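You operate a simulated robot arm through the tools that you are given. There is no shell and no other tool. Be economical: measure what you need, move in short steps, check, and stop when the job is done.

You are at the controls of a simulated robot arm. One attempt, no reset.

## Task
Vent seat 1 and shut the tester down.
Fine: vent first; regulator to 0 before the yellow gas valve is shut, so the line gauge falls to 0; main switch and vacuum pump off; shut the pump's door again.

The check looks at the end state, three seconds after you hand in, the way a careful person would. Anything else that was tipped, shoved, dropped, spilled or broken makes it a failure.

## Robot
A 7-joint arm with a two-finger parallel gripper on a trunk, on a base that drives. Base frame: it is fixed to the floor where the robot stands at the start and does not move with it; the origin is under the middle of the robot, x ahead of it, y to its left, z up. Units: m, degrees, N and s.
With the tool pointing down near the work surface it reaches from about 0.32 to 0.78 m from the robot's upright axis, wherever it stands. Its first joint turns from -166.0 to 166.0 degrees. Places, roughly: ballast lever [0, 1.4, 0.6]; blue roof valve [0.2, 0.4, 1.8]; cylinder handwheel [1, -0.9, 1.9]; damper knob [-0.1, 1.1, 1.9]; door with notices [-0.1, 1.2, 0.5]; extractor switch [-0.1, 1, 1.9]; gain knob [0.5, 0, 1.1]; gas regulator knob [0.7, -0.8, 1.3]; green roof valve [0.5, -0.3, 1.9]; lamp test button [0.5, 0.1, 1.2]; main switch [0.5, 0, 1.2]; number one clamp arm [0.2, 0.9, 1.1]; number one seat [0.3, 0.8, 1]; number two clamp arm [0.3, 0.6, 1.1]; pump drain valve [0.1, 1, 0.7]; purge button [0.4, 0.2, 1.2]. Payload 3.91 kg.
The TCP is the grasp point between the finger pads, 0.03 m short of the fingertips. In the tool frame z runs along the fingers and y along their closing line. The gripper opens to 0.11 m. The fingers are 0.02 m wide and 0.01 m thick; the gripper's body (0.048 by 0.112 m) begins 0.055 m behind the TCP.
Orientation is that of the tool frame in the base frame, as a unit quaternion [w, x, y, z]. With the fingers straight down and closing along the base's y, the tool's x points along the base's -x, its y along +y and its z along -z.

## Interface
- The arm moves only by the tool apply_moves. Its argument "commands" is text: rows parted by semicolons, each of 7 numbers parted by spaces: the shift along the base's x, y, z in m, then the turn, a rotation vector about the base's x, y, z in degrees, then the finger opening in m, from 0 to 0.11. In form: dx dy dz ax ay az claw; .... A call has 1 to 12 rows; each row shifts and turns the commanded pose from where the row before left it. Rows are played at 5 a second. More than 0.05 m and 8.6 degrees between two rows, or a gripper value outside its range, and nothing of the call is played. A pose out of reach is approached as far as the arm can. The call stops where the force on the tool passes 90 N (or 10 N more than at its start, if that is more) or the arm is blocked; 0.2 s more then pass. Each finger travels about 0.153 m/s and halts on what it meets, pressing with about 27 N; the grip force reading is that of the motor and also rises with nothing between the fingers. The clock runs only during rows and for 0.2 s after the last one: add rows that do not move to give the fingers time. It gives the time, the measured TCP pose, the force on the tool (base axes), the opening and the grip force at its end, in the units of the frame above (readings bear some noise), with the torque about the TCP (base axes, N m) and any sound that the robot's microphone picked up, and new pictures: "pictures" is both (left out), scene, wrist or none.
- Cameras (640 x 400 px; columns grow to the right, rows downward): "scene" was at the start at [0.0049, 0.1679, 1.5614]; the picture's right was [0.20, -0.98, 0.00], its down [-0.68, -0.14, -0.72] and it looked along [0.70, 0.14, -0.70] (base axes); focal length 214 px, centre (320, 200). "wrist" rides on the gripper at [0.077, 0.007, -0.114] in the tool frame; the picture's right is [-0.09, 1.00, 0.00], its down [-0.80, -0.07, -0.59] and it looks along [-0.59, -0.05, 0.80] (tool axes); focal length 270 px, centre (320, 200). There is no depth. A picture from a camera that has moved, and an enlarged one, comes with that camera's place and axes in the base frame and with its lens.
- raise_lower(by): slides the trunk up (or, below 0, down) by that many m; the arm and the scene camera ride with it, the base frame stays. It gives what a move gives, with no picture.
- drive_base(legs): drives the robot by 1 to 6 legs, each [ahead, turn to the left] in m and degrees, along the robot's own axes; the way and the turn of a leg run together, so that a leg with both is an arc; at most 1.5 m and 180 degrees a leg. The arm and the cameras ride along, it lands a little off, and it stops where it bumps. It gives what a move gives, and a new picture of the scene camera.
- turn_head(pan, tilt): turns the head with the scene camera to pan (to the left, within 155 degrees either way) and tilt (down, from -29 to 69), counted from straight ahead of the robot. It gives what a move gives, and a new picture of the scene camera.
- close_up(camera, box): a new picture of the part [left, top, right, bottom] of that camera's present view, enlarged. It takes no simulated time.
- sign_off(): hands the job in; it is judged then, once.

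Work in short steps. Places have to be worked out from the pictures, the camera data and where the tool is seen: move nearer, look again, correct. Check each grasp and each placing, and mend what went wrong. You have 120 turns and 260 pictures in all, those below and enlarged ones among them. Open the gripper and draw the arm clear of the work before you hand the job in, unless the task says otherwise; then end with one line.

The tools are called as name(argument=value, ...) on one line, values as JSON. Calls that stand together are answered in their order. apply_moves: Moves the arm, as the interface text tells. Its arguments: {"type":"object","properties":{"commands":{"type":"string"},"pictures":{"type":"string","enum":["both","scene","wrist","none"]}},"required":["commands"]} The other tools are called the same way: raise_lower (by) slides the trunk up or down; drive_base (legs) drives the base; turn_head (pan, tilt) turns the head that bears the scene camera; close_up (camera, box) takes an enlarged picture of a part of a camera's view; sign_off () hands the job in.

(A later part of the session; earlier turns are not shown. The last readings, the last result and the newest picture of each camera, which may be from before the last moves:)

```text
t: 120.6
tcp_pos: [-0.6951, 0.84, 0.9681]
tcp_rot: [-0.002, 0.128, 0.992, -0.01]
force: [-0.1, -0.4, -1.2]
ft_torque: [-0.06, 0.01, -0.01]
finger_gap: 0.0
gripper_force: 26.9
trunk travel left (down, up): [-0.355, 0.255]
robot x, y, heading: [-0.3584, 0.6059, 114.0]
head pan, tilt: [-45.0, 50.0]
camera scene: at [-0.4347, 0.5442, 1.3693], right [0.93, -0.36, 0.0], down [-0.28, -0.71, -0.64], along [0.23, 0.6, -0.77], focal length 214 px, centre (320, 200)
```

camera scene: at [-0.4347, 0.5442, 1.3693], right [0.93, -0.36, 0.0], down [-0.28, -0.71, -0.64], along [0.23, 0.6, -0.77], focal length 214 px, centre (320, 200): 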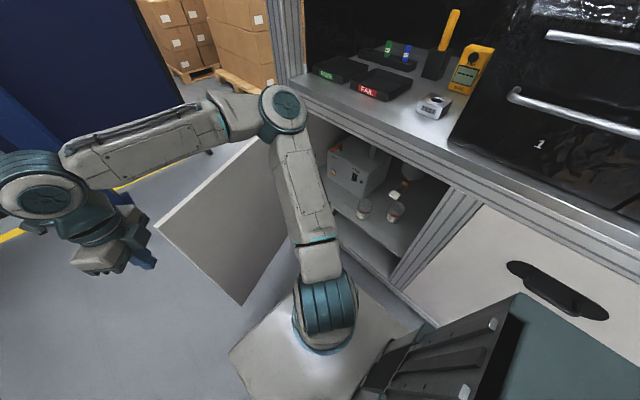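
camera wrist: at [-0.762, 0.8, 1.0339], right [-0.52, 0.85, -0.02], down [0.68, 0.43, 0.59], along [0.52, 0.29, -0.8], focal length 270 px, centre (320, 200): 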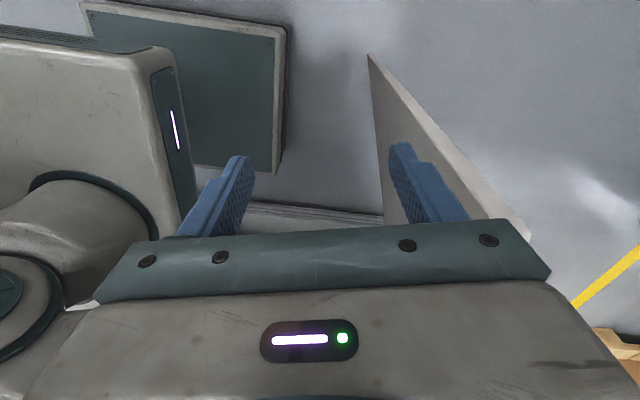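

Position holds and follows now. I carry the closed fingers over to the outer side of the door's free edge (above its top).

apply_moves(commands="-0.012 0.042 0 0 0 0 0; -0.012 0.042 0 0 0 0 0; -0.012 0.042 0 0 0 0 0; -0.012 0.042 0 0 0 0 0; -0.012 0.042 0 0 0 0 0; -0.012 0.042 0 0 0 0 0; 0 0 0 0 0 0 0", pictures="both")

```text
t: 122.2
tcp_pos: [-0.767, 1.0906, 0.9682]
tcp_rot: [-0.002, 0.129, 0.992, -0.01]
force: [0.5, 0.2, 0.0]
ft_torque: [-0.01, -0.02, -0.01]
finger_gap: 0.0001
gripper_force: 27.0
trunk travel left (down, up): [-0.355, 0.255]
robot x, y, heading: [-0.3539, 0.5987, 114.0]
head pan, tilt: [-45.0, 50.0]
camera scene: at [-0.4351, 0.5447, 1.3693], right [0.93, -0.36, 0.0], down [-0.28, -0.71, -0.64], along [0.23, 0.6, -0.77], focal length 214 px, centre (320, 200)
camera wrist: at [-0.8386, 1.119, 1.0823], right [0.34, 0.94, -0.02], down [0.76, -0.26, 0.59], along [0.55, -0.22, -0.8], focal length 270 px, centre (320, 200)
```

scene: 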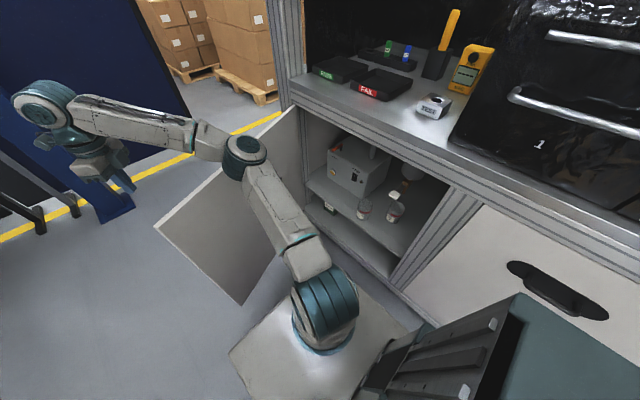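
wrist: 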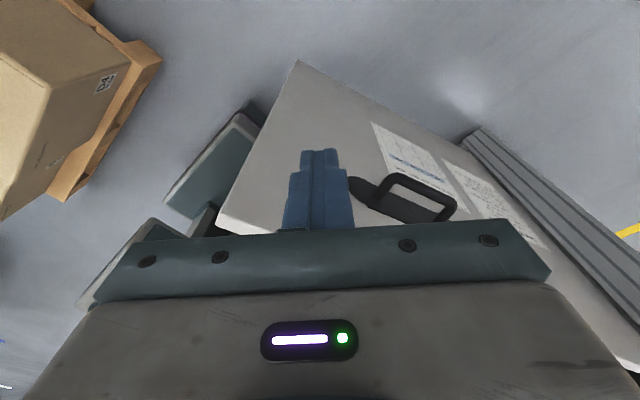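

The finger is on the outer side. I move it nearer to the handle's radius and lower it to overlap the door's top by ~7 cm.

apply_moves(commands="0.032 0.021 0 0 0 0 0; 0.032 0.021 0 0 0 0 0; 0.032 0.021 0 0 0 0 0; 0.031 0.021 0 0 0 0 0; 0 0 -0.043 0 0 0 0; 0 0 -0.043 0 0 0 0; 0 0 -0.042 0 0 0 0; 0 0 0 0 0 0 0", pictures="both")

```text
t: 123.8
tcp_pos: [-0.6423, 1.1029, 0.8461]
tcp_rot: [-0.014, 0.128, 0.992, 0.0]
force: [1.1, 3.4, 38.4]
ft_torque: [-1.07, -0.76, 0.16]
finger_gap: 0.0001
gripper_force: 26.9
out of reach, approached as far as the arm can: row 1, 2, 3, 4
trunk travel left (down, up): [-0.355, 0.255]
robot x, y, heading: [-0.3565, 0.6038, 114.0]
head pan, tilt: [-45.0, 50.0]
stopped in row 8: the force on the tool passed its limit at 116 N (the readings are from after the stop); the commanded pose is now the measured one
camera scene: at [-0.4341, 0.5433, 1.37], right [0.93, -0.36, 0.0], down [-0.28, -0.71, -0.64], along [0.23, 0.6, -0.77], focal length 214 px, centre (320, 200)
camera wrist: at [-0.7121, 1.1278, 0.9635], right [0.34, 0.94, -0.01], down [0.77, -0.27, 0.57], along [0.54, -0.2, -0.82], focal length 270 px, centre (320, 200)
```

scene: 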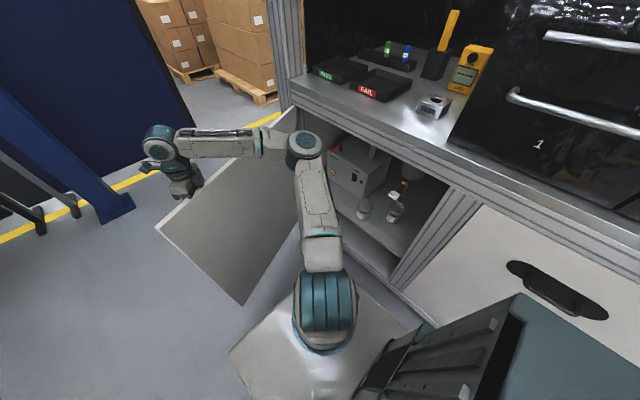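
wrist: 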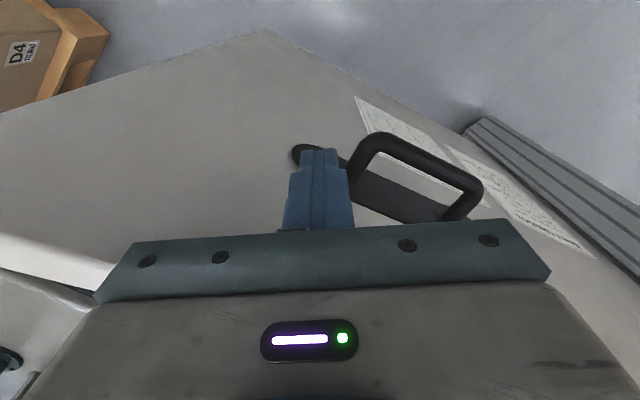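

The finger sits on the outer face with the palm touching the door's top. Raise 1.5 cm and push the door a little to the right to test.

apply_moves(commands="0 0 0.008 0 0 0 0; 0 0 0.008 0 0 0 0; 0.023 -0.024 0 0 0 0 0; 0.023 -0.024 0 0 0 0 0; 0 0 0 0 0 0 0", pictures="both")

```text
t: 125.0
tcp_pos: [-0.5965, 1.0556, 0.8558]
tcp_rot: [-0.011, 0.128, 0.992, -0.003]
force: [0.1, 0.1, -0.2]
ft_torque: [0.0, 0.01, -0.02]
finger_gap: 0.0001
gripper_force: 26.9
trunk travel left (down, up): [-0.355, 0.255]
robot x, y, heading: [-0.3576, 0.603, 113.5]
head pan, tilt: [-45.0, 50.0]
camera scene: at [-0.4347, 0.5445, 1.3693], right [0.93, -0.36, 0.0], down [-0.28, -0.71, -0.64], along [0.23, 0.6, -0.77], focal length 214 px, centre (320, 200)
camera wrist: at [-0.6673, 1.0805, 0.9726], right [0.34, 0.94, -0.01], down [0.77, -0.27, 0.58], along [0.54, -0.2, -0.82], focal length 270 px, centre (320, 200)
```

scene: 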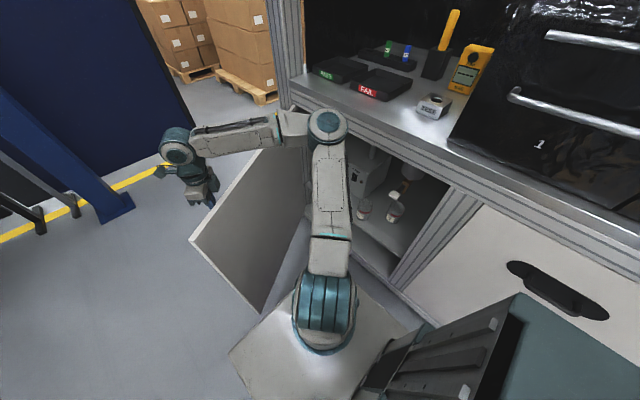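
wrist: 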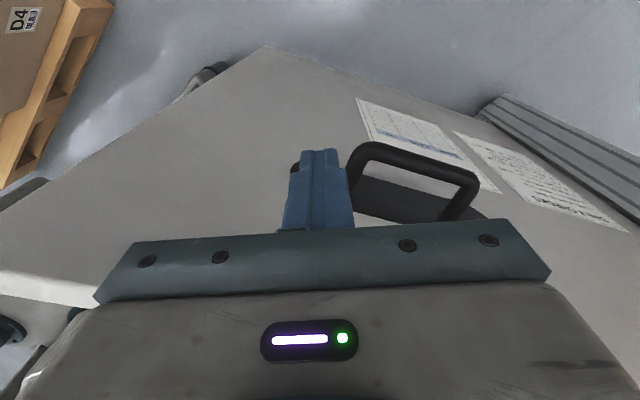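

The door follows easily (~60°). I back the base 0.2 m, with the finger dragging the door along.

drive_base(legs=[[-0.2, 0]])

```text
t: 126.6
tcp_pos: [-0.5165, 0.8718, 0.856]
tcp_rot: [-0.011, 0.128, 0.992, -0.003]
force: [-0.2, -0.1, -0.3]
ft_torque: [0.02, 0.04, 0.03]
finger_gap: 0.0
gripper_force: 26.7
trunk travel left (down, up): [-0.355, 0.255]
robot x, y, heading: [-0.2745, 0.4167, 113.8]
head pan, tilt: [-45.0, 50.0]
camera scene: at [-0.3539, 0.3614, 1.3693], right [0.93, -0.36, 0.0], down [-0.28, -0.71, -0.64], along [0.23, 0.6, -0.77], focal length 214 px, centre (320, 200)
```

scene: 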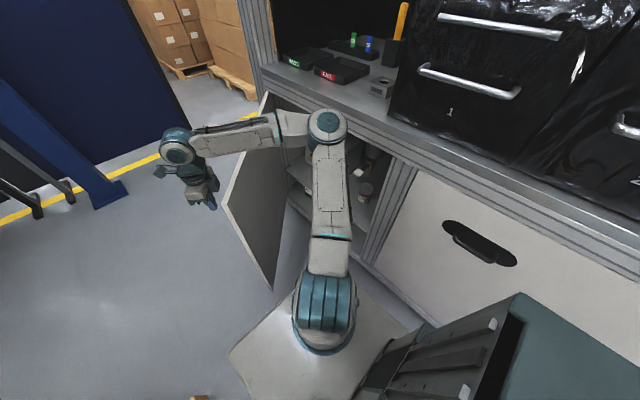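

Door ~45°. I slide the finger toward the hinge along the door (yawing back a bit for reach), then back up a further 0.12 m.

apply_moves(commands="-0.01 0.01 0 0 0 -8.5 0; 0.005 0.035 0 0 0 -8.5 0; 0.015 0.037 0 0 0 -8.5 0; 0.015 0.037 0 0 0 -8.5 0; 0 0 0 0 0 0 0", pictures="both")

```text
t: 127.8
tcp_pos: [-0.4923, 0.9901, 0.856]
tcp_rot: [-0.011, 0.413, 0.911, 0.0]
force: [-0.9, -0.4, 0.8]
ft_torque: [0.03, 0.02, 0.03]
finger_gap: 0.0002
gripper_force: 26.5
trunk travel left (down, up): [-0.355, 0.255]
robot x, y, heading: [-0.2776, 0.4157, 113.7]
head pan, tilt: [-45.0, 50.0]
camera scene: at [-0.3539, 0.3615, 1.3694], right [0.93, -0.36, 0.0], down [-0.28, -0.71, -0.64], along [0.23, 0.6, -0.77], focal length 214 px, centre (320, 200)
camera wrist: at [-0.534, 1.051, 0.9732], right [0.81, 0.59, -0.01], down [0.49, -0.66, 0.58], along [0.33, -0.47, -0.82], focal length 270 px, centre (320, 200)
```

scene: 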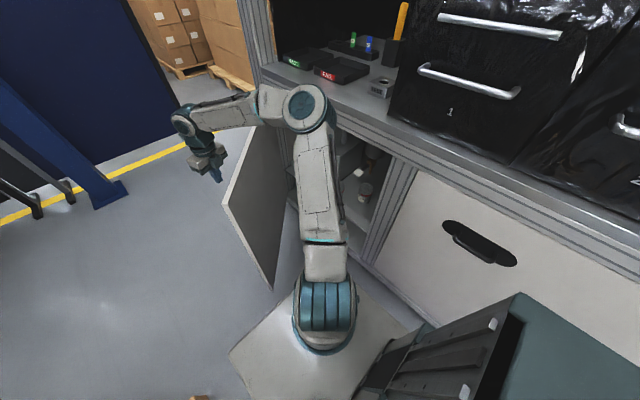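
wrist: 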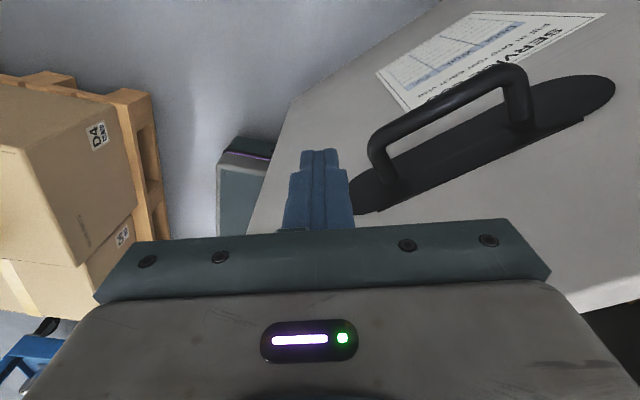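

Reach OK. Back up 0.15 m.

drive_base(legs=[[-0.15, 0]])

```text
t: 129.2
tcp_pos: [-0.4296, 0.8519, 0.8558]
tcp_rot: [-0.012, 0.413, 0.911, 0.0]
force: [0.2, 0.2, -0.5]
ft_torque: [-0.01, 0.01, -0.03]
finger_gap: 0.0
gripper_force: 26.9
trunk travel left (down, up): [-0.355, 0.255]
robot x, y, heading: [-0.2176, 0.2803, 113.6]
head pan, tilt: [-45.0, 50.0]
camera scene: at [-0.2937, 0.2243, 1.3694], right [0.93, -0.36, 0.0], down [-0.28, -0.71, -0.64], along [0.23, 0.6, -0.77], focal length 214 px, centre (320, 200)
```

scene: 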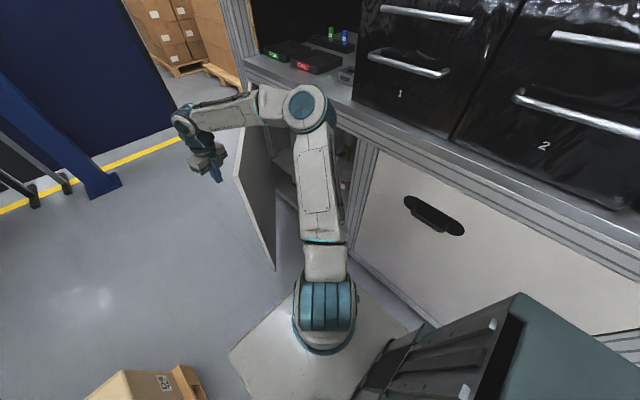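

Now push the door inward with the finger along its closing arc.

apply_moves(commands="0.0442 -0.0095 0 0 0 0 0; 0.0452 -0.0069 0 0 0 0 0; 0.0463 -0.0042 0 0 0 0 0; 0.047 -0.0007 0 0 0 0 0; 0.0467 0.0025 0 0 0 0 0; 0 0 0 0 0 0 0", pictures="both")

```text
t: 130.6
tcp_pos: [-0.2002, 0.834, 0.8552]
tcp_rot: [-0.011, 0.415, 0.91, 0.001]
force: [0.1, 1.1, -0.3]
ft_torque: [0.03, 0.01, 0.02]
finger_gap: 0.0
gripper_force: 27.3
trunk travel left (down, up): [-0.355, 0.255]
robot x, y, heading: [-0.2129, 0.2796, 113.9]
head pan, tilt: [-45.0, 50.0]
camera scene: at [-0.293, 0.2246, 1.3694], right [0.93, -0.36, 0.0], down [-0.28, -0.71, -0.64], along [0.23, 0.6, -0.77], focal length 214 px, centre (320, 200)
camera wrist: at [-0.2431, 0.8951, 0.9718], right [0.81, 0.59, -0.01], down [0.49, -0.66, 0.58], along [0.33, -0.47, -0.82], focal length 270 px, centre (320, 200)
```

scene: 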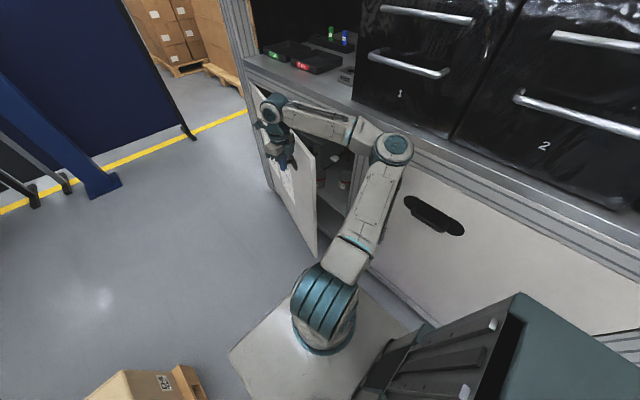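
wrist: 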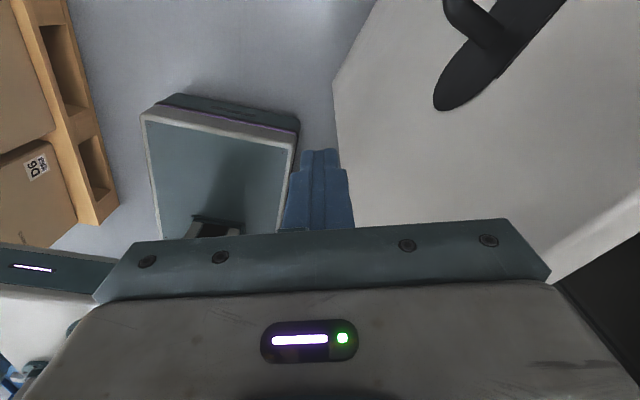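

Door ~22°. Slide the finger away from the edge and push further in, staying clear of the bench rail.

apply_moves(commands="-0.015 0.033 0 0 0 0 0; -0.0099 0.036 0 0 0 0 0; 0.0388 0.011 0 0 0 0 0; 0.0388 0.011 0 0 0 0 0; 0.0388 0.011 0 0 0 0 0; 0.03 0.0085 0 0 0 0 0; 0 0 0 0 0 0 0", pictures="both")

```text
t: 132.2
tcp_pos: [-0.1988, 0.8616, 0.8504]
tcp_rot: [-0.01, 0.418, 0.908, 0.0]
force: [0.2, -1.0, 0.0]
ft_torque: [-0.04, 0.0, 0.02]
finger_gap: 0.0
gripper_force: 26.7
out of reach, approached as far as the arm can: row 2, 3, 4, 5, 6
trunk travel left (down, up): [-0.355, 0.255]
robot x, y, heading: [-0.2186, 0.2828, 113.7]
head pan, tilt: [-45.0, 50.0]
camera scene: at [-0.2936, 0.2243, 1.3693], right [0.93, -0.36, 0.0], down [-0.28, -0.71, -0.64], along [0.23, 0.6, -0.77], focal length 214 px, centre (320, 200)
camera wrist: at [-0.241, 0.9235, 0.9667], right [0.81, 0.58, -0.01], down [0.48, -0.66, 0.58], along [0.33, -0.48, -0.81], focal length 270 px, centre (320, 200)
```

scene: 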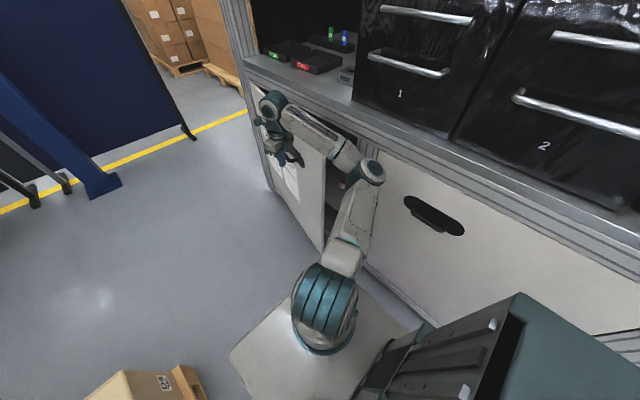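
wrist: 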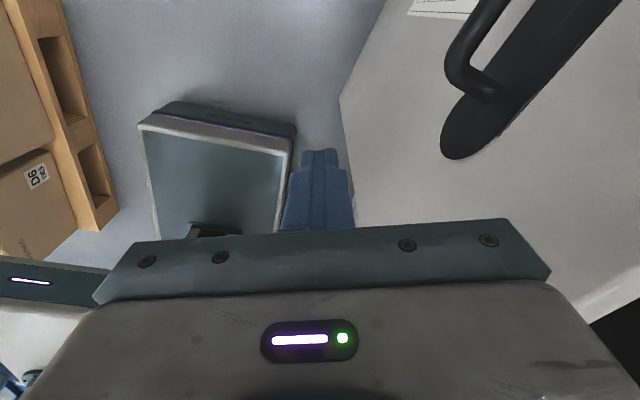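

The arm is at a joint limit in this posture. I back the hand off and pitch it up again to point at the door, to push it shut with the fingertips.

apply_moves(commands="-0.044 -0.0187 0.01 0 0 -8.5 0; -0.044 -0.0187 0.01 0 0 -8.5 0; 0 0 -0.01 3.2 -7.54 0 0; 0 0 -0.01 3.2 -7.54 0 0; 0 0 -0.01 3.2 -7.54 0 0; 0 0 -0.01 3.2 -7.54 0 0; 0 0 -0.015 3.2 -7.54 0 0; 0 0 -0.015 3.2 -7.54 0 0; 0 0 -0.015 3.2 -7.54 0 0; 0 0 -0.015 3.2 -7.54 0 0; 0 0 -0.02 3.2 -7.54 0 0; 0 0 -0.02 3.2 -7.54 0 0", pictures="both")

```text
t: 134.8
tcp_pos: [-0.2892, 0.8254, 0.7297]
tcp_rot: [0.36, 0.405, 0.639, 0.546]
force: [0.4, 0.0, -0.4]
ft_torque: [0.0, -0.03, 0.01]
finger_gap: 0.0
gripper_force: 26.7
trunk travel left (down, up): [-0.355, 0.255]
robot x, y, heading: [-0.2153, 0.2834, 113.6]
head pan, tilt: [-45.0, 50.0]
camera scene: at [-0.2937, 0.2241, 1.3694], right [0.93, -0.36, 0.0], down [-0.28, -0.71, -0.64], along [0.23, 0.6, -0.77], focal length 214 px, centre (320, 200)
camera wrist: at [-0.4242, 0.8479, 0.7523], right [0.16, -0.01, 0.99], down [-0.21, -0.98, 0.03], along [0.96, -0.22, -0.16], focal length 270 px, centre (320, 200)
```

scene: 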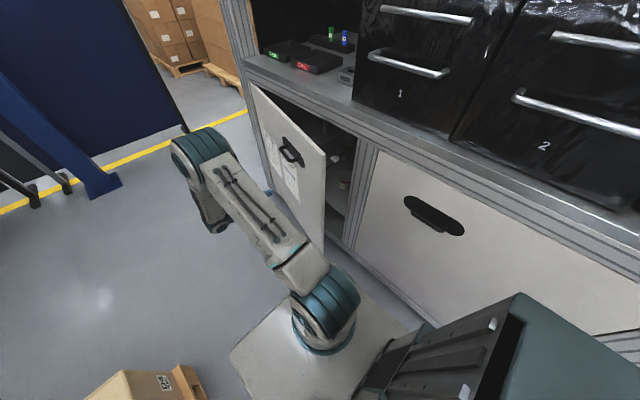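
wrist: 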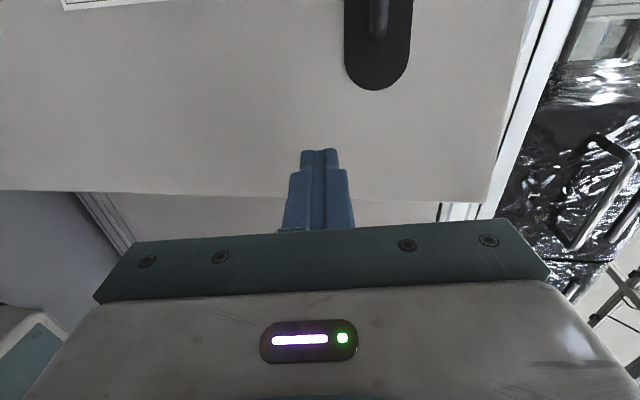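

Good posture. Push the door inward with the fingertips.

apply_moves(commands="0.035 0.0148 -0.01 0 0 0 0; 0.035 0.0148 -0.01 0 0 0 0; 0.035 0.0148 -0.01 0 0 0 0; 0.035 0.0148 0 0 0 0 0; 0.035 0.0148 0 0 0 0 0; 0.035 0.0148 0 0 0 0 0; 0.035 0.0148 0 0 0 0 0; 0 0 0 0 0 0 0", pictures="both")

```text
t: 136.6
tcp_pos: [-0.0444, 0.9299, 0.699]
tcp_rot: [0.359, 0.407, 0.641, 0.543]
force: [-0.7, -0.1, -0.6]
ft_torque: [-0.02, -0.01, 0.0]
finger_gap: 0.0
gripper_force: 27.1
trunk travel left (down, up): [-0.355, 0.255]
robot x, y, heading: [-0.2174, 0.2831, 113.7]
head pan, tilt: [-45.0, 50.0]
camera scene: at [-0.2935, 0.2244, 1.3694], right [0.93, -0.36, 0.0], down [-0.28, -0.71, -0.64], along [0.23, 0.6, -0.77], focal length 214 px, centre (320, 200)
camera wrist: at [-0.179, 0.9531, 0.7228], right [0.16, 0.0, 0.99], down [-0.22, -0.98, 0.03], along [0.96, -0.22, -0.16], focal length 270 px, centre (320, 200)
```

scene: 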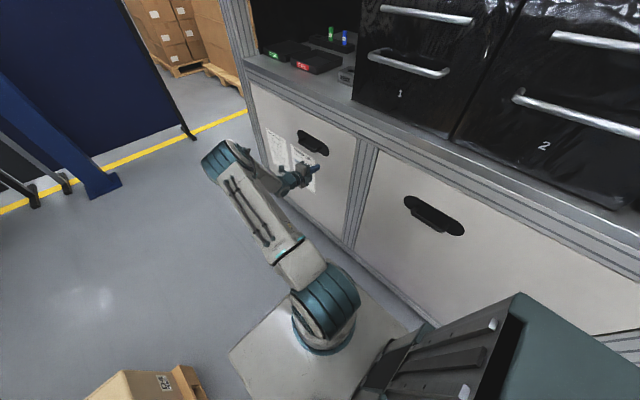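
wrist: 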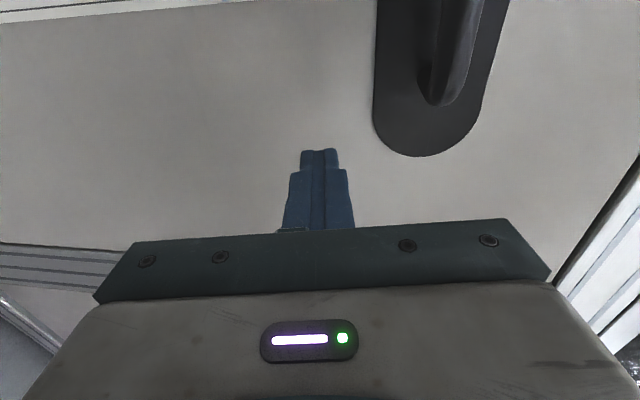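

The door coasted nearly shut. Push until firm contact to latch it.

apply_moves(commands="0.0184 0.0078 0 0 0 0 0; 0.0138 0.0059 0 0 0 0 0; 0.0092 0.0039 0 0 0 0 0; 0.0092 0.0039 0 0 0 0 0; 0.0092 0.0039 0 0 0 0 0; 0.0092 0.0039 0 0 0 0 0; 0.0092 0.0039 0 0 0 0 0", pictures="scene")

close_up(camera="scene", box=[230, 60, 400, 260])

```text
t: 137.8
tcp_pos: [-0.0012, 0.9464, 0.6984]
tcp_rot: [0.354, 0.404, 0.644, 0.545]
force: [-44.5, -45.0, 24.6]
ft_torque: [0.46, -0.98, -0.99]
finger_gap: 0.0
gripper_force: 27.0
trunk travel left (down, up): [-0.355, 0.255]
robot x, y, heading: [-0.2142, 0.2823, 115.0]
head pan, tilt: [-45.0, 50.0]
stopped in row 6: the force on the tool passed its limit at 96 N (the readings are from after the stop); the commanded pose is now the measured one
camera scene: at [-0.3126, 0.2069, 1.3695], right [0.94, -0.34, 0.01], down [-0.25, -0.71, -0.65], along [0.23, 0.61, -0.76], focal length 214 px, centre (320, 200)
```

scene: 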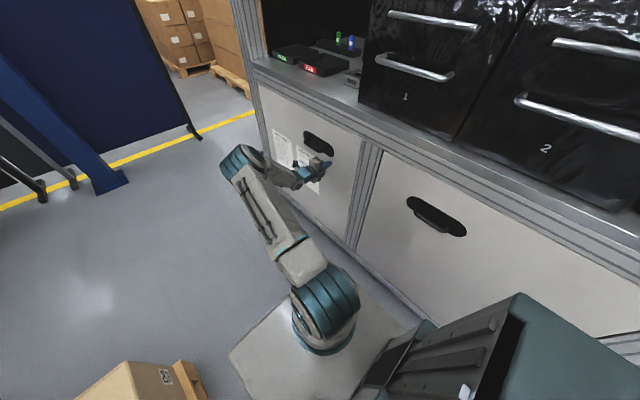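

```text
2.00 times, centred on (315, 160) of scene
camera zoom: at [-0.3126, 0.2069, 1.3695], right [0.94, -0.34, 0.01], down [-0.25, -0.71, -0.65], along [0.23, 0.61, -0.76], focal length 429 px, centre (330, 280)
```

zoom: 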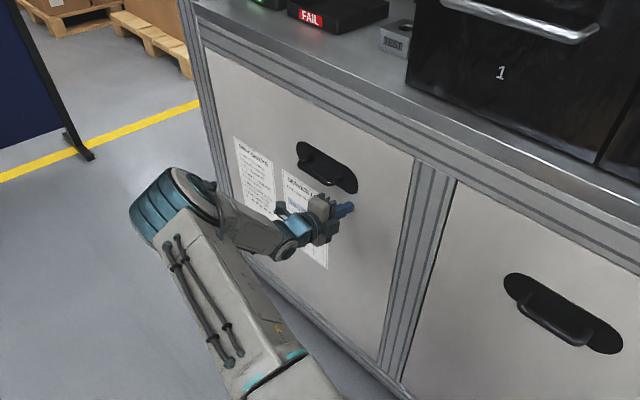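

Door is flush shut. Release the pressure and bring the hand back and up toward the travel pose, rolling the camera upright.

apply_moves(commands="-0.03 -0.013 0 0 0 0 0; -0.04 -0.017 0 0 0 0 0; -0.04 -0.017 0 0 0 0 0; -0.04 -0.017 0 0 0 0 0; -0.04 -0.017 0.01 7.5 3.2 0 0; -0.03 -0.017 0.03 7.5 3.2 0 0; 0.01 -0.02 0.04 7.5 3.2 0 0; 0.01 -0.02 0.04 7.5 3.2 0 0; 0.01 -0.02 0.04 7.5 3.2 0 0; 0.01 -0.02 0.04 7.5 3.2 0 0; 0.015 -0.02 0.04 7.5 3.2 0 0; 0.02 -0.025 0.035 7.5 3.2 0 0", pictures="scene")

```text
t: 140.4
tcp_pos: [-0.1388, 0.7281, 0.9667]
tcp_rot: [-0.041, 0.632, 0.352, 0.689]
force: [0.2, 0.1, 0.7]
ft_torque: [-0.01, -0.03, -0.01]
finger_gap: 0.0
gripper_force: 27.3
trunk travel left (down, up): [-0.355, 0.255]
robot x, y, heading: [-0.2154, 0.2812, 114.4]
head pan, tilt: [-45.0, 50.0]
camera scene: at [-0.2928, 0.2224, 1.3693], right [0.94, -0.35, 0.0], down [-0.27, -0.72, -0.64], along [0.23, 0.6, -0.77], focal length 214 px, centre (320, 200)
```

scene: 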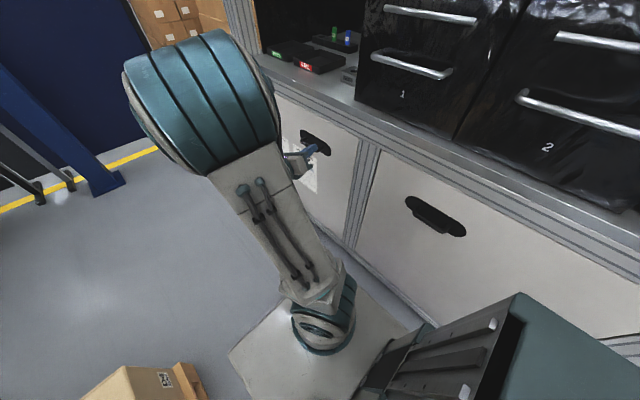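

Continue to the travel pose.

apply_moves(commands="0.027 -0.0186 0.03 6.9 4.4 0 0; 0.027 -0.0186 0.03 6.9 4.4 0 0; 0.027 -0.0186 0.03 6.9 4.4 0 0; 0.027 -0.0186 0.035 0 0 -5 0.03; 0.027 -0.0186 0.035 0 0 -4.5 0.06; 0.027 -0.0186 0.03 0.8 -1.9 0 0.06; 0.02 -0.014 0.03 0 0 0 0.06; 0 0 0 0 0 0 0.06", pictures="both")

```text
t: 142.2
tcp_pos: [0.0404, 0.6177, 1.1857]
tcp_rot: [-0.131, 0.693, 0.167, 0.69]
force: [0.1, -0.2, 0.2]
ft_torque: [0.01, -0.02, -0.02]
finger_gap: 0.0599
gripper_force: 0.1
out of reach, approached as far as the arm can: row 2
trunk travel left (down, up): [-0.355, 0.255]
robot x, y, heading: [-0.2135, 0.2789, 114.5]
head pan, tilt: [-45.0, 50.0]
camera scene: at [-0.2928, 0.2224, 1.3703], right [0.94, -0.35, 0.0], down [-0.27, -0.72, -0.64], along [0.23, 0.6, -0.77], focal length 214 px, centre (320, 200)
camera wrist: at [-0.0621, 0.567, 1.2656], right [0.41, -0.91, -0.04], down [-0.57, -0.22, -0.79], along [0.72, 0.35, -0.61], focal length 270 px, centre (320, 200)
```

scene: 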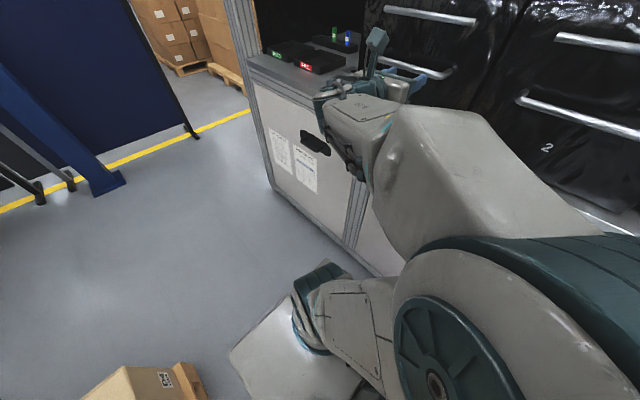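
wrist: 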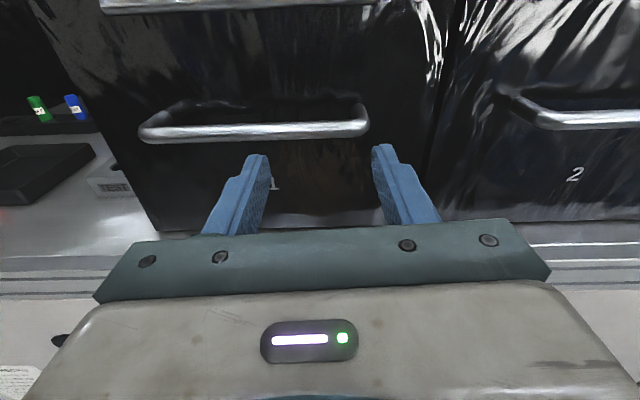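

Now reverse along the bench to the right (slightly angled away), then turn right to face the post.

drive_base(legs=[[0, -6.5], [-0.55, 0], [-0.5, 0]])

turn_head(pan=-75, tilt=20)

```text
t: 148.5
tcp_pos: [0.395, -0.4204, 1.1849]
tcp_rot: [-0.085, 0.702, 0.12, 0.697]
force: [-0.2, -0.3, -0.1]
ft_torque: [0.03, 0.01, -0.01]
finger_gap: 0.0603
gripper_force: 0.0
trunk travel left (down, up): [-0.355, 0.255]
robot x, y, heading: [0.0975, -0.7222, 107.4]
head pan, tilt: [-45.0, 50.0]
camera scene: at [0.0155, -0.7685, 1.3694], right [0.89, -0.47, 0.0], down [-0.36, -0.68, -0.64], along [0.3, 0.57, -0.77], focal length 214 px, centre (320, 200)
```

scene: 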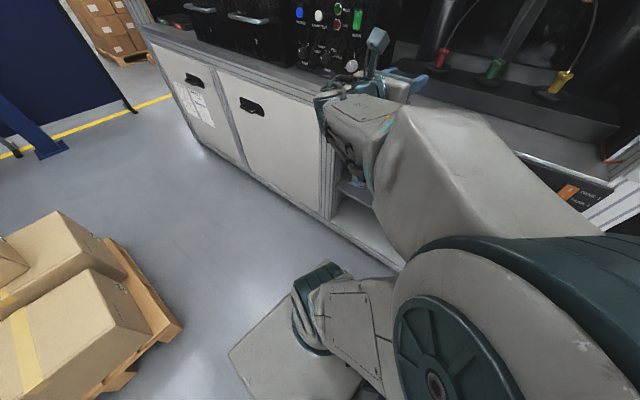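

```text
t: 149.4
tcp_pos: [0.3956, -0.4188, 1.1846]
tcp_rot: [-0.086, 0.702, 0.122, 0.696]
force: [0.2, -0.1, 0.8]
ft_torque: [0.02, 0.03, 0.02]
finger_gap: 0.0602
gripper_force: 0.1
trunk travel left (down, up): [-0.355, 0.255]
robot x, y, heading: [0.097, -0.719, 107.2]
head pan, tilt: [-75.0, 20.0]
camera scene: at [0.0584, -0.7869, 1.4148], right [0.53, -0.85, 0.0], down [-0.29, -0.18, -0.94], along [0.79, 0.5, -0.34], focal length 214 px, centre (320, 200)
```

scene: 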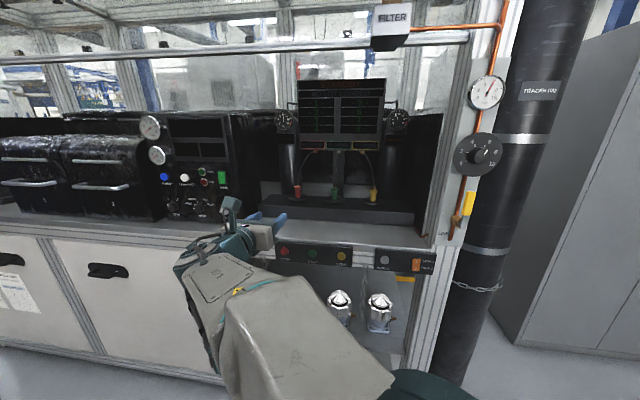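

Clear view of gauge, regulator and yellow valve. Zoom in.

close_up(camera="scene", box=[430, 60, 530, 250])

close_up(camera="scene", box=[440, 60, 520, 180])

```text
2.11 times, centred on (480, 155) of scene
camera zoom: at [0.0584, -0.7869, 1.4148], right [0.53, -0.85, 0.0], down [-0.29, -0.18, -0.94], along [0.79, 0.5, -0.34], focal length 452 px, centre (-17, 295)
```

zoom: 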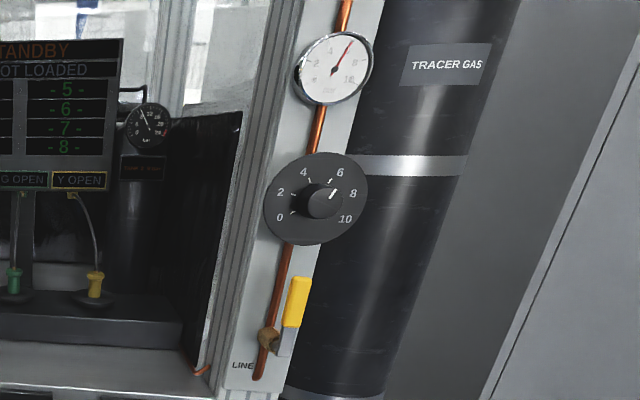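

```text
3.33 times, centred on (480, 120) of scene
camera zoom: at [0.0584, -0.7869, 1.4148], right [0.53, -0.85, 0.0], down [-0.29, -0.18, -0.94], along [0.79, 0.5, -0.34], focal length 715 px, centre (-213, 467)
```

zoom: 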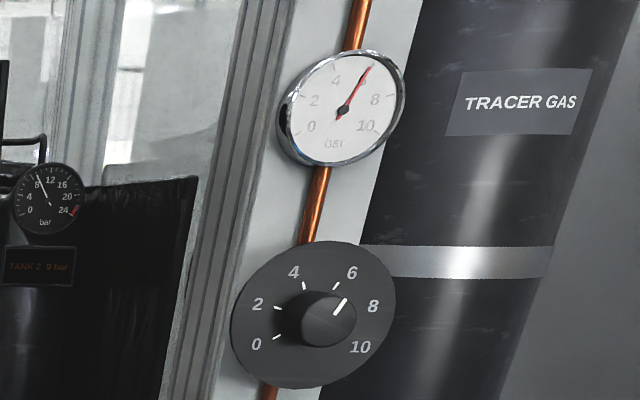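

Gauge reads ~6 bar, regulator at 6 (0 is ~160° counter‑clockwise). Knob front ≈ (0.743, −0.842, 1.332); yellow lever upright below it. I turn the base right 42°.

drive_base(legs=[[0, -42]])

close_up(camera="wrist", box=[0, 0, 640, 400])

```text
t: 151.8
tcp_pos: [0.5204, -0.6907, 1.1835]
tcp_rot: [0.167, 0.7, -0.134, 0.681]
force: [0.2, 0.5, -0.6]
ft_torque: [-0.01, -0.03, 0.0]
finger_gap: 0.0599
gripper_force: 0.1
trunk travel left (down, up): [-0.355, 0.255]
robot x, y, heading: [0.1003, -0.7216, 65.5]
head pan, tilt: [-75.0, 20.0]
camera scene: at [0.0239, -0.742, 1.4149], right [-0.16, -0.99, 0.0], down [-0.34, 0.06, -0.94], along [0.93, -0.15, -0.34], focal length 214 px, centre (320, 200)
```

scene: 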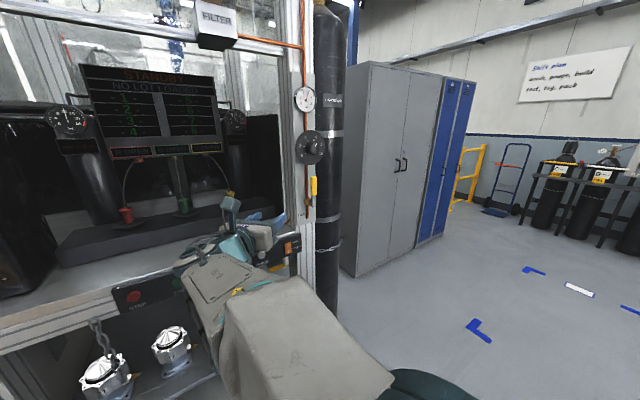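

```text
1.00 times, centred on (320, 200) of wrist (not enlarged: the box is as wide or as high as the picture)
camera zoom: at [0.417, -0.6474, 1.2639], right [-0.42, -0.91, -0.04], down [-0.54, 0.28, -0.79], along [0.73, -0.31, -0.61], focal length 270 px, centre (320, 200)
```

zoom: 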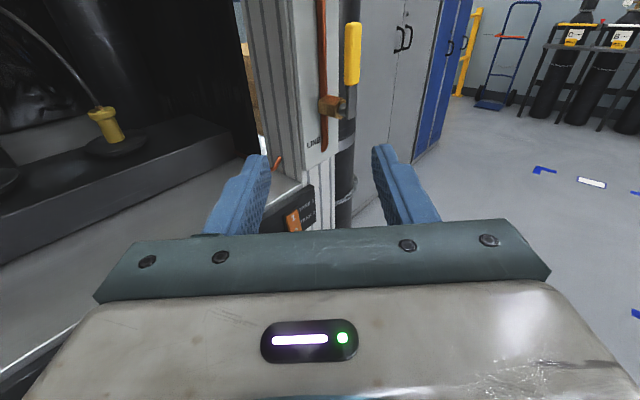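

Positions agree: knob (0.743, −0.841, 1.333), lever handle mid (0.746, −0.840, 1.20), pivot z ≈ 1.13. Move the hand in front of the regulator, aligning with the bench normal.

apply_moves(commands="0.012 -0.0328 0.025 0 0 7.9 0.06; 0.015 -0.0328 0.025 0 0 7.9 0.07; 0.018 -0.0328 0.025 0 0 7.9 0.08; 0.019 -0.0328 0.025 0 0 7.9 0.08; 0.022 -0.0328 0.025 0 0 7.9 0.08; 0.026 -0.0328 0.025 0 0 7.9 0.08; 0 0 0 0 0 0 0.08", pictures="both")

```text
t: 152.6
tcp_pos: [0.5937, -0.7497, 1.2185]
tcp_rot: [0.067, 0.743, 0.041, 0.664]
force: [-0.2, 0.5, 0.6]
ft_torque: [-0.02, 0.03, -0.06]
finger_gap: 0.0798
gripper_force: 0.1
trunk travel left (down, up): [-0.355, 0.255]
robot x, y, heading: [0.0998, -0.7214, 65.8]
head pan, tilt: [-75.0, 20.0]
stopped in row 4: the arm was blocked; the commanded pose is now the measured one
camera scene: at [0.0238, -0.7408, 1.4137], right [-0.16, -0.99, 0.0], down [-0.34, 0.05, -0.94], along [0.93, -0.15, -0.34], focal length 214 px, centre (320, 200)
camera wrist: at [0.4894, -0.7414, 1.3089], right [-0.04, -1.0, 0.07], down [-0.68, -0.02, -0.73], along [0.73, -0.07, -0.68], focal length 270 px, centre (320, 200)
```

scene: 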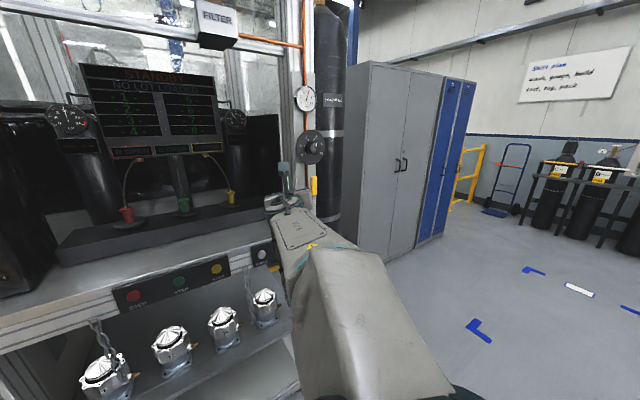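
wrist: 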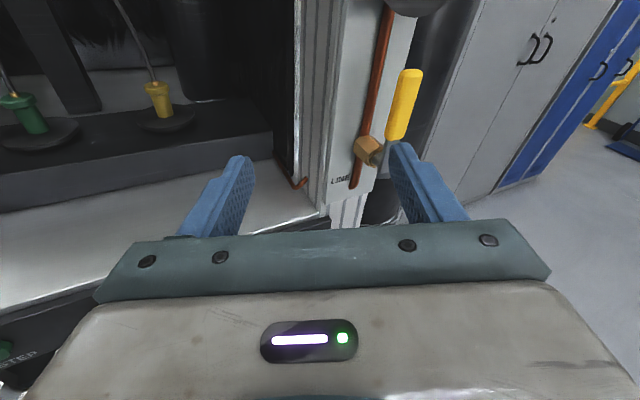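

The arm is cramped (blocked with no contact force). I back the base 0.12 m to give it room; the cart stays clear.

turn_head(pan=-150, tilt=50)

```text
t: 154.1
tcp_pos: [0.5938, -0.7519, 1.2207]
tcp_rot: [0.066, 0.743, 0.041, 0.665]
force: [0.0, -0.7, 1.1]
ft_torque: [-0.03, 0.02, 0.01]
finger_gap: 0.0799
gripper_force: 0.1
trunk travel left (down, up): [-0.355, 0.255]
robot x, y, heading: [0.0999, -0.7195, 65.6]
head pan, tilt: [-150.0, 50.0]
camera scene: at [-0.0602, -0.8035, 1.3696], right [-0.99, -0.1, 0.0], down [-0.08, 0.76, -0.64], along [0.06, -0.64, -0.77], focal length 214 px, centre (320, 200)
```

scene: 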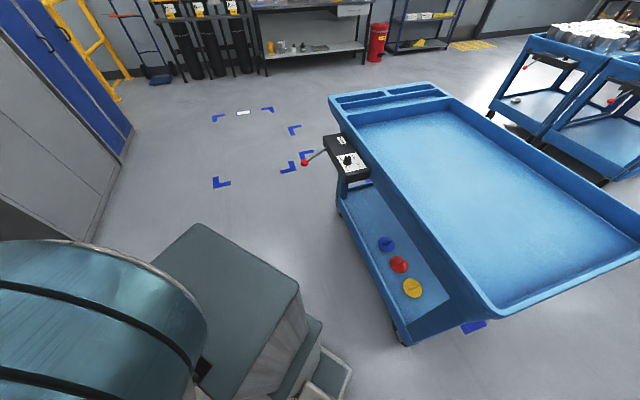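

Clearance to the cart is ~0.15 m or more. Back up 0.1 m.

drive_base(legs=[[-0.1, 0]])

apply_moves(commands="0.0 -0.02 0.02 0 -3 7.9 0.08; 0.005 -0.02 0.02 0 -3 7.9 0.08; 0.01 -0.02 0.02 0 0 7.9 0.08; 0 0 0 0 0 0 0.08", pictures="wrist")

```text
t: 155.2
tcp_pos: [0.5536, -0.8438, 1.2202]
tcp_rot: [0.067, 0.743, 0.04, 0.664]
force: [-0.1, 0.0, -1.0]
ft_torque: [-0.03, -0.03, 0.01]
finger_gap: 0.0801
gripper_force: 0.0
trunk travel left (down, up): [-0.355, 0.255]
robot x, y, heading: [0.0561, -0.816, 65.6]
head pan, tilt: [-150.0, 50.0]
camera scene: at [-0.1012, -0.8939, 1.3694], right [-1.0, -0.1, 0.0], down [-0.08, 0.76, -0.64], along [0.06, -0.64, -0.77], focal length 214 px, centre (320, 200)
```

scene: 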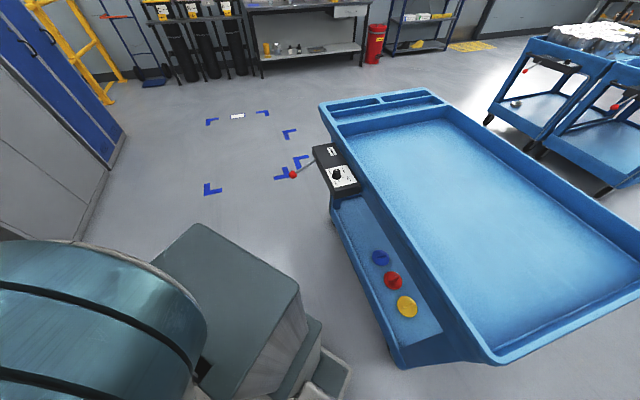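

```text
t: 155.8
tcp_pos: [0.588, -0.8269, 1.2232]
tcp_rot: [0.047, 0.736, 0.177, 0.652]
force: [-0.6, -0.4, 0.9]
ft_torque: [-0.02, 0.0, 0.0]
finger_gap: 0.0802
gripper_force: 0.0
trunk travel left (down, up): [-0.355, 0.255]
robot x, y, heading: [0.0572, -0.8121, 65.7]
head pan, tilt: [-150.0, 50.0]
stopped in row 2: the arm was blocked; the commanded pose is now the measured one
camera wrist: at [0.4852, -0.8277, 1.314], right [0.19, -0.96, 0.22], down [-0.66, -0.29, -0.69], along [0.72, -0.01, -0.69], focal length 270 px, centre (320, 200)
```

wrist: 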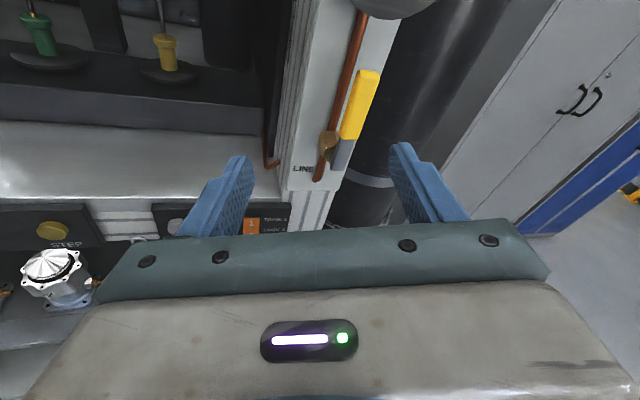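

Blocked again; I look at the arm itself.

turn_head(pan=-80, tilt=50)

```text
t: 157.2
tcp_pos: [0.5886, -0.8286, 1.2248]
tcp_rot: [0.046, 0.736, 0.176, 0.652]
force: [0.4, -0.2, 0.2]
ft_torque: [0.02, -0.03, -0.04]
finger_gap: 0.0801
gripper_force: 0.0
trunk travel left (down, up): [-0.355, 0.255]
robot x, y, heading: [0.0631, -0.8131, 65.5]
head pan, tilt: [-80.0, 50.0]
camera scene: at [-0.0341, -0.8364, 1.3696], right [-0.25, -0.97, 0.0], down [-0.74, 0.19, -0.64], along [0.62, -0.16, -0.77], focal length 214 px, centre (320, 200)
```

scene: 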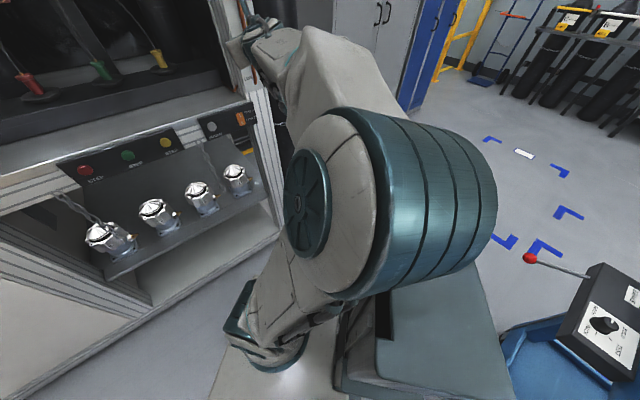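

The elbow is folding back against the controller box on the robot's own base. I turn the base to face the bench so the target is in front, which frees the elbow.

drive_base(legs=[[0, -38]])

```text
t: 159.4
tcp_pos: [0.4617, -1.1542, 1.2232]
tcp_rot: [0.259, 0.753, -0.075, 0.6]
force: [0.2, -0.9, 0.7]
ft_torque: [0.0, 0.02, 0.02]
finger_gap: 0.0798
gripper_force: 0.0
trunk travel left (down, up): [-0.355, 0.255]
robot x, y, heading: [0.0589, -0.8055, 27.2]
head pan, tilt: [-80.0, 50.0]
camera scene: at [-0.0305, -0.7718, 1.3693], right [-0.8, -0.6, 0.0], down [-0.46, 0.61, -0.64], along [0.39, -0.51, -0.77], focal length 214 px, centre (320, 200)
```

scene: 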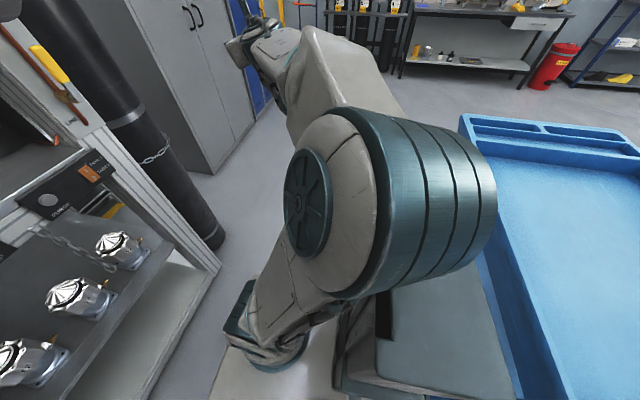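

Now swing the hand forward-left to the standoff in front of the regulator with the proper orientation.

apply_moves(commands="0.0245 0.038 0.0157 2.53 -1.36 7.17 0.08; 0.0245 0.038 0.0157 2.53 -1.36 7.17 0.08; 0.0245 0.038 0.0157 2.53 -1.36 7.17 0.08; 0.0245 0.038 0.0157 2.53 -1.36 7.17 0.08; 0 0 0 0 0 0 0.08", pictures="both")

```text
t: 160.6
tcp_pos: [0.563, -1.0028, 1.2879]
tcp_rot: [0.031, 0.739, 0.05, 0.671]
force: [-0.1, -0.5, -0.4]
ft_torque: [0.02, 0.05, -0.03]
finger_gap: 0.08
gripper_force: 0.1
trunk travel left (down, up): [-0.355, 0.255]
robot x, y, heading: [0.058, -0.8098, 26.9]
head pan, tilt: [-80.0, 50.0]
camera scene: at [-0.0302, -0.7716, 1.3693], right [-0.8, -0.6, 0.0], down [-0.46, 0.61, -0.64], along [0.39, -0.51, -0.77], focal length 214 px, centre (320, 200)
camera wrist: at [0.4555, -1.0029, 1.3756], right [0.02, -1.0, 0.02], down [-0.67, -0.03, -0.74], along [0.74, 0.0, -0.67], focal length 270 px, centre (320, 200)
```

scene: 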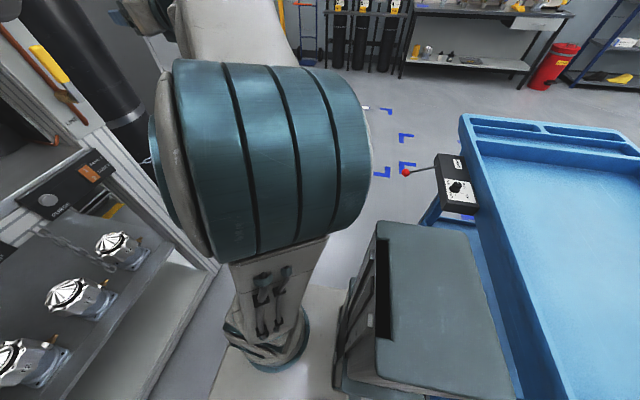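
wrist: 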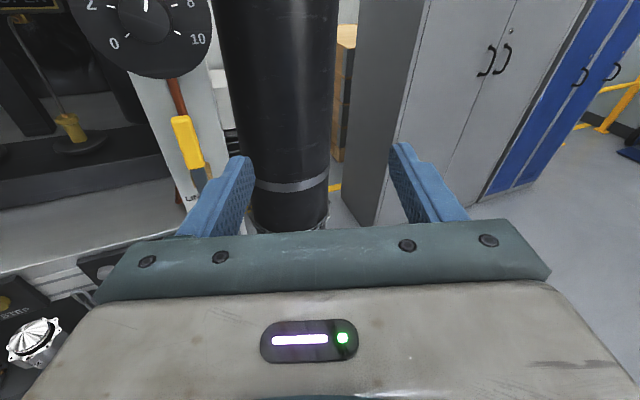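

Works. Continue the remaining rows.

apply_moves(commands="0.0233 0.0383 0.015 2.53 -1.36 7.17 0.08; 0.0233 0.0383 0.015 2.53 -1.36 7.17 0.08; 0.0233 0.0383 0.015 2.53 -1.36 7.17 0.08; 0 0 0 0 0 0 0.08", pictures="wrist")

close_up(camera="wrist", box=[180, 0, 460, 190])

```text
t: 161.6
tcp_pos: [0.63, -0.8873, 1.3306]
tcp_rot: [-0.142, 0.693, 0.14, 0.693]
force: [0.5, 0.0, -0.2]
ft_torque: [0.02, 0.0, 0.02]
finger_gap: 0.0799
gripper_force: 0.0
trunk travel left (down, up): [-0.355, 0.255]
robot x, y, heading: [0.0599, -0.8103, 26.7]
head pan, tilt: [-80.0, 50.0]
camera wrist: at [0.5272, -0.9388, 1.4075], right [0.39, -0.92, -0.09], down [-0.58, -0.17, -0.8], along [0.72, 0.36, -0.59], focal length 270 px, centre (320, 200)
```

wrist: 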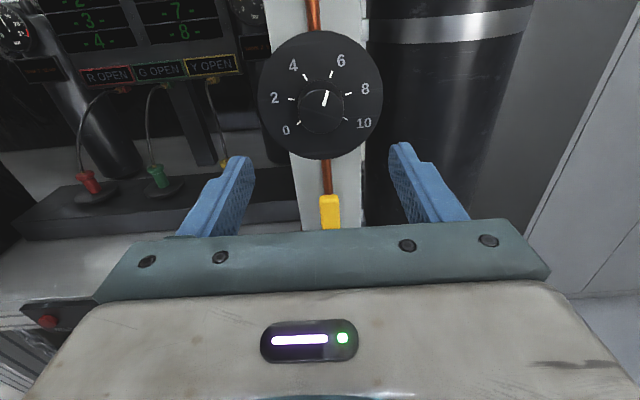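

```text
2.11 times, centred on (320, 95) of wrist
camera zoom: at [0.5272, -0.9388, 1.4075], right [0.39, -0.92, -0.09], down [-0.58, -0.17, -0.8], along [0.72, 0.36, -0.59], focal length 569 px, centre (320, 421)
```

zoom: 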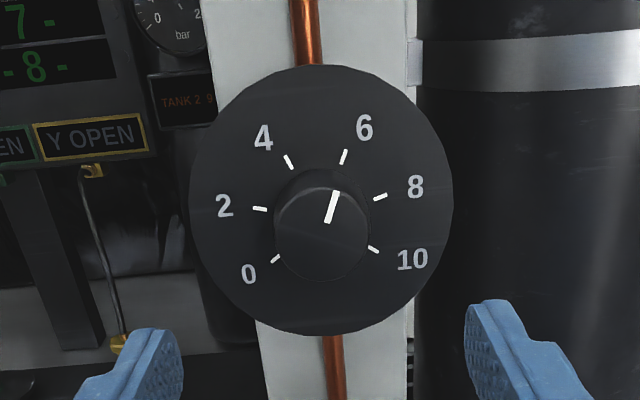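

Dial: 0 at lower left, pointer just past 5.5–6. Advance 11 cm to straddle the knob and close.

apply_moves(commands="0.034 0.0144 0 0 0 0 0.07; 0.034 0.0144 0 0 0 0 0.07; 0.03 0.0127 0 0 0 0 0.07; 0 0 0 0 0 0 0.03; 0 0 0 0 0 0 0.02; 0 0 0 0 0 0 0.02", pictures="wrist")

```text
t: 163.0
tcp_pos: [0.73, -0.8473, 1.3315]
tcp_rot: [-0.141, 0.693, 0.14, 0.693]
force: [8.8, 0.4, -0.9]
ft_torque: [0.06, -0.21, -0.33]
finger_gap: 0.0412
gripper_force: 45.4
trunk travel left (down, up): [-0.355, 0.255]
robot x, y, heading: [0.0604, -0.8082, 27.1]
head pan, tilt: [-80.0, 50.0]
camera wrist: at [0.626, -0.8972, 1.4086], right [0.39, -0.92, -0.09], down [-0.58, -0.17, -0.8], along [0.72, 0.36, -0.59], focal length 270 px, centre (320, 200)
```

wrist: 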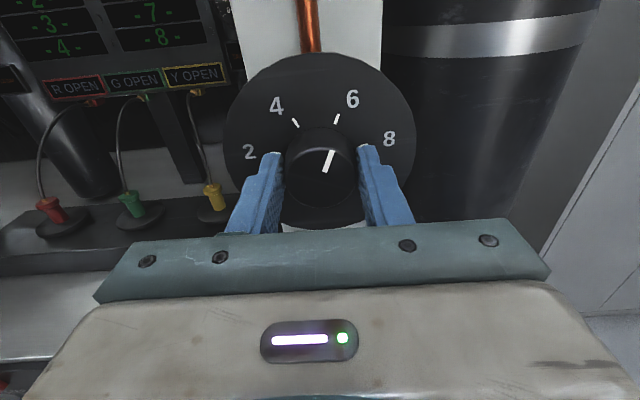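

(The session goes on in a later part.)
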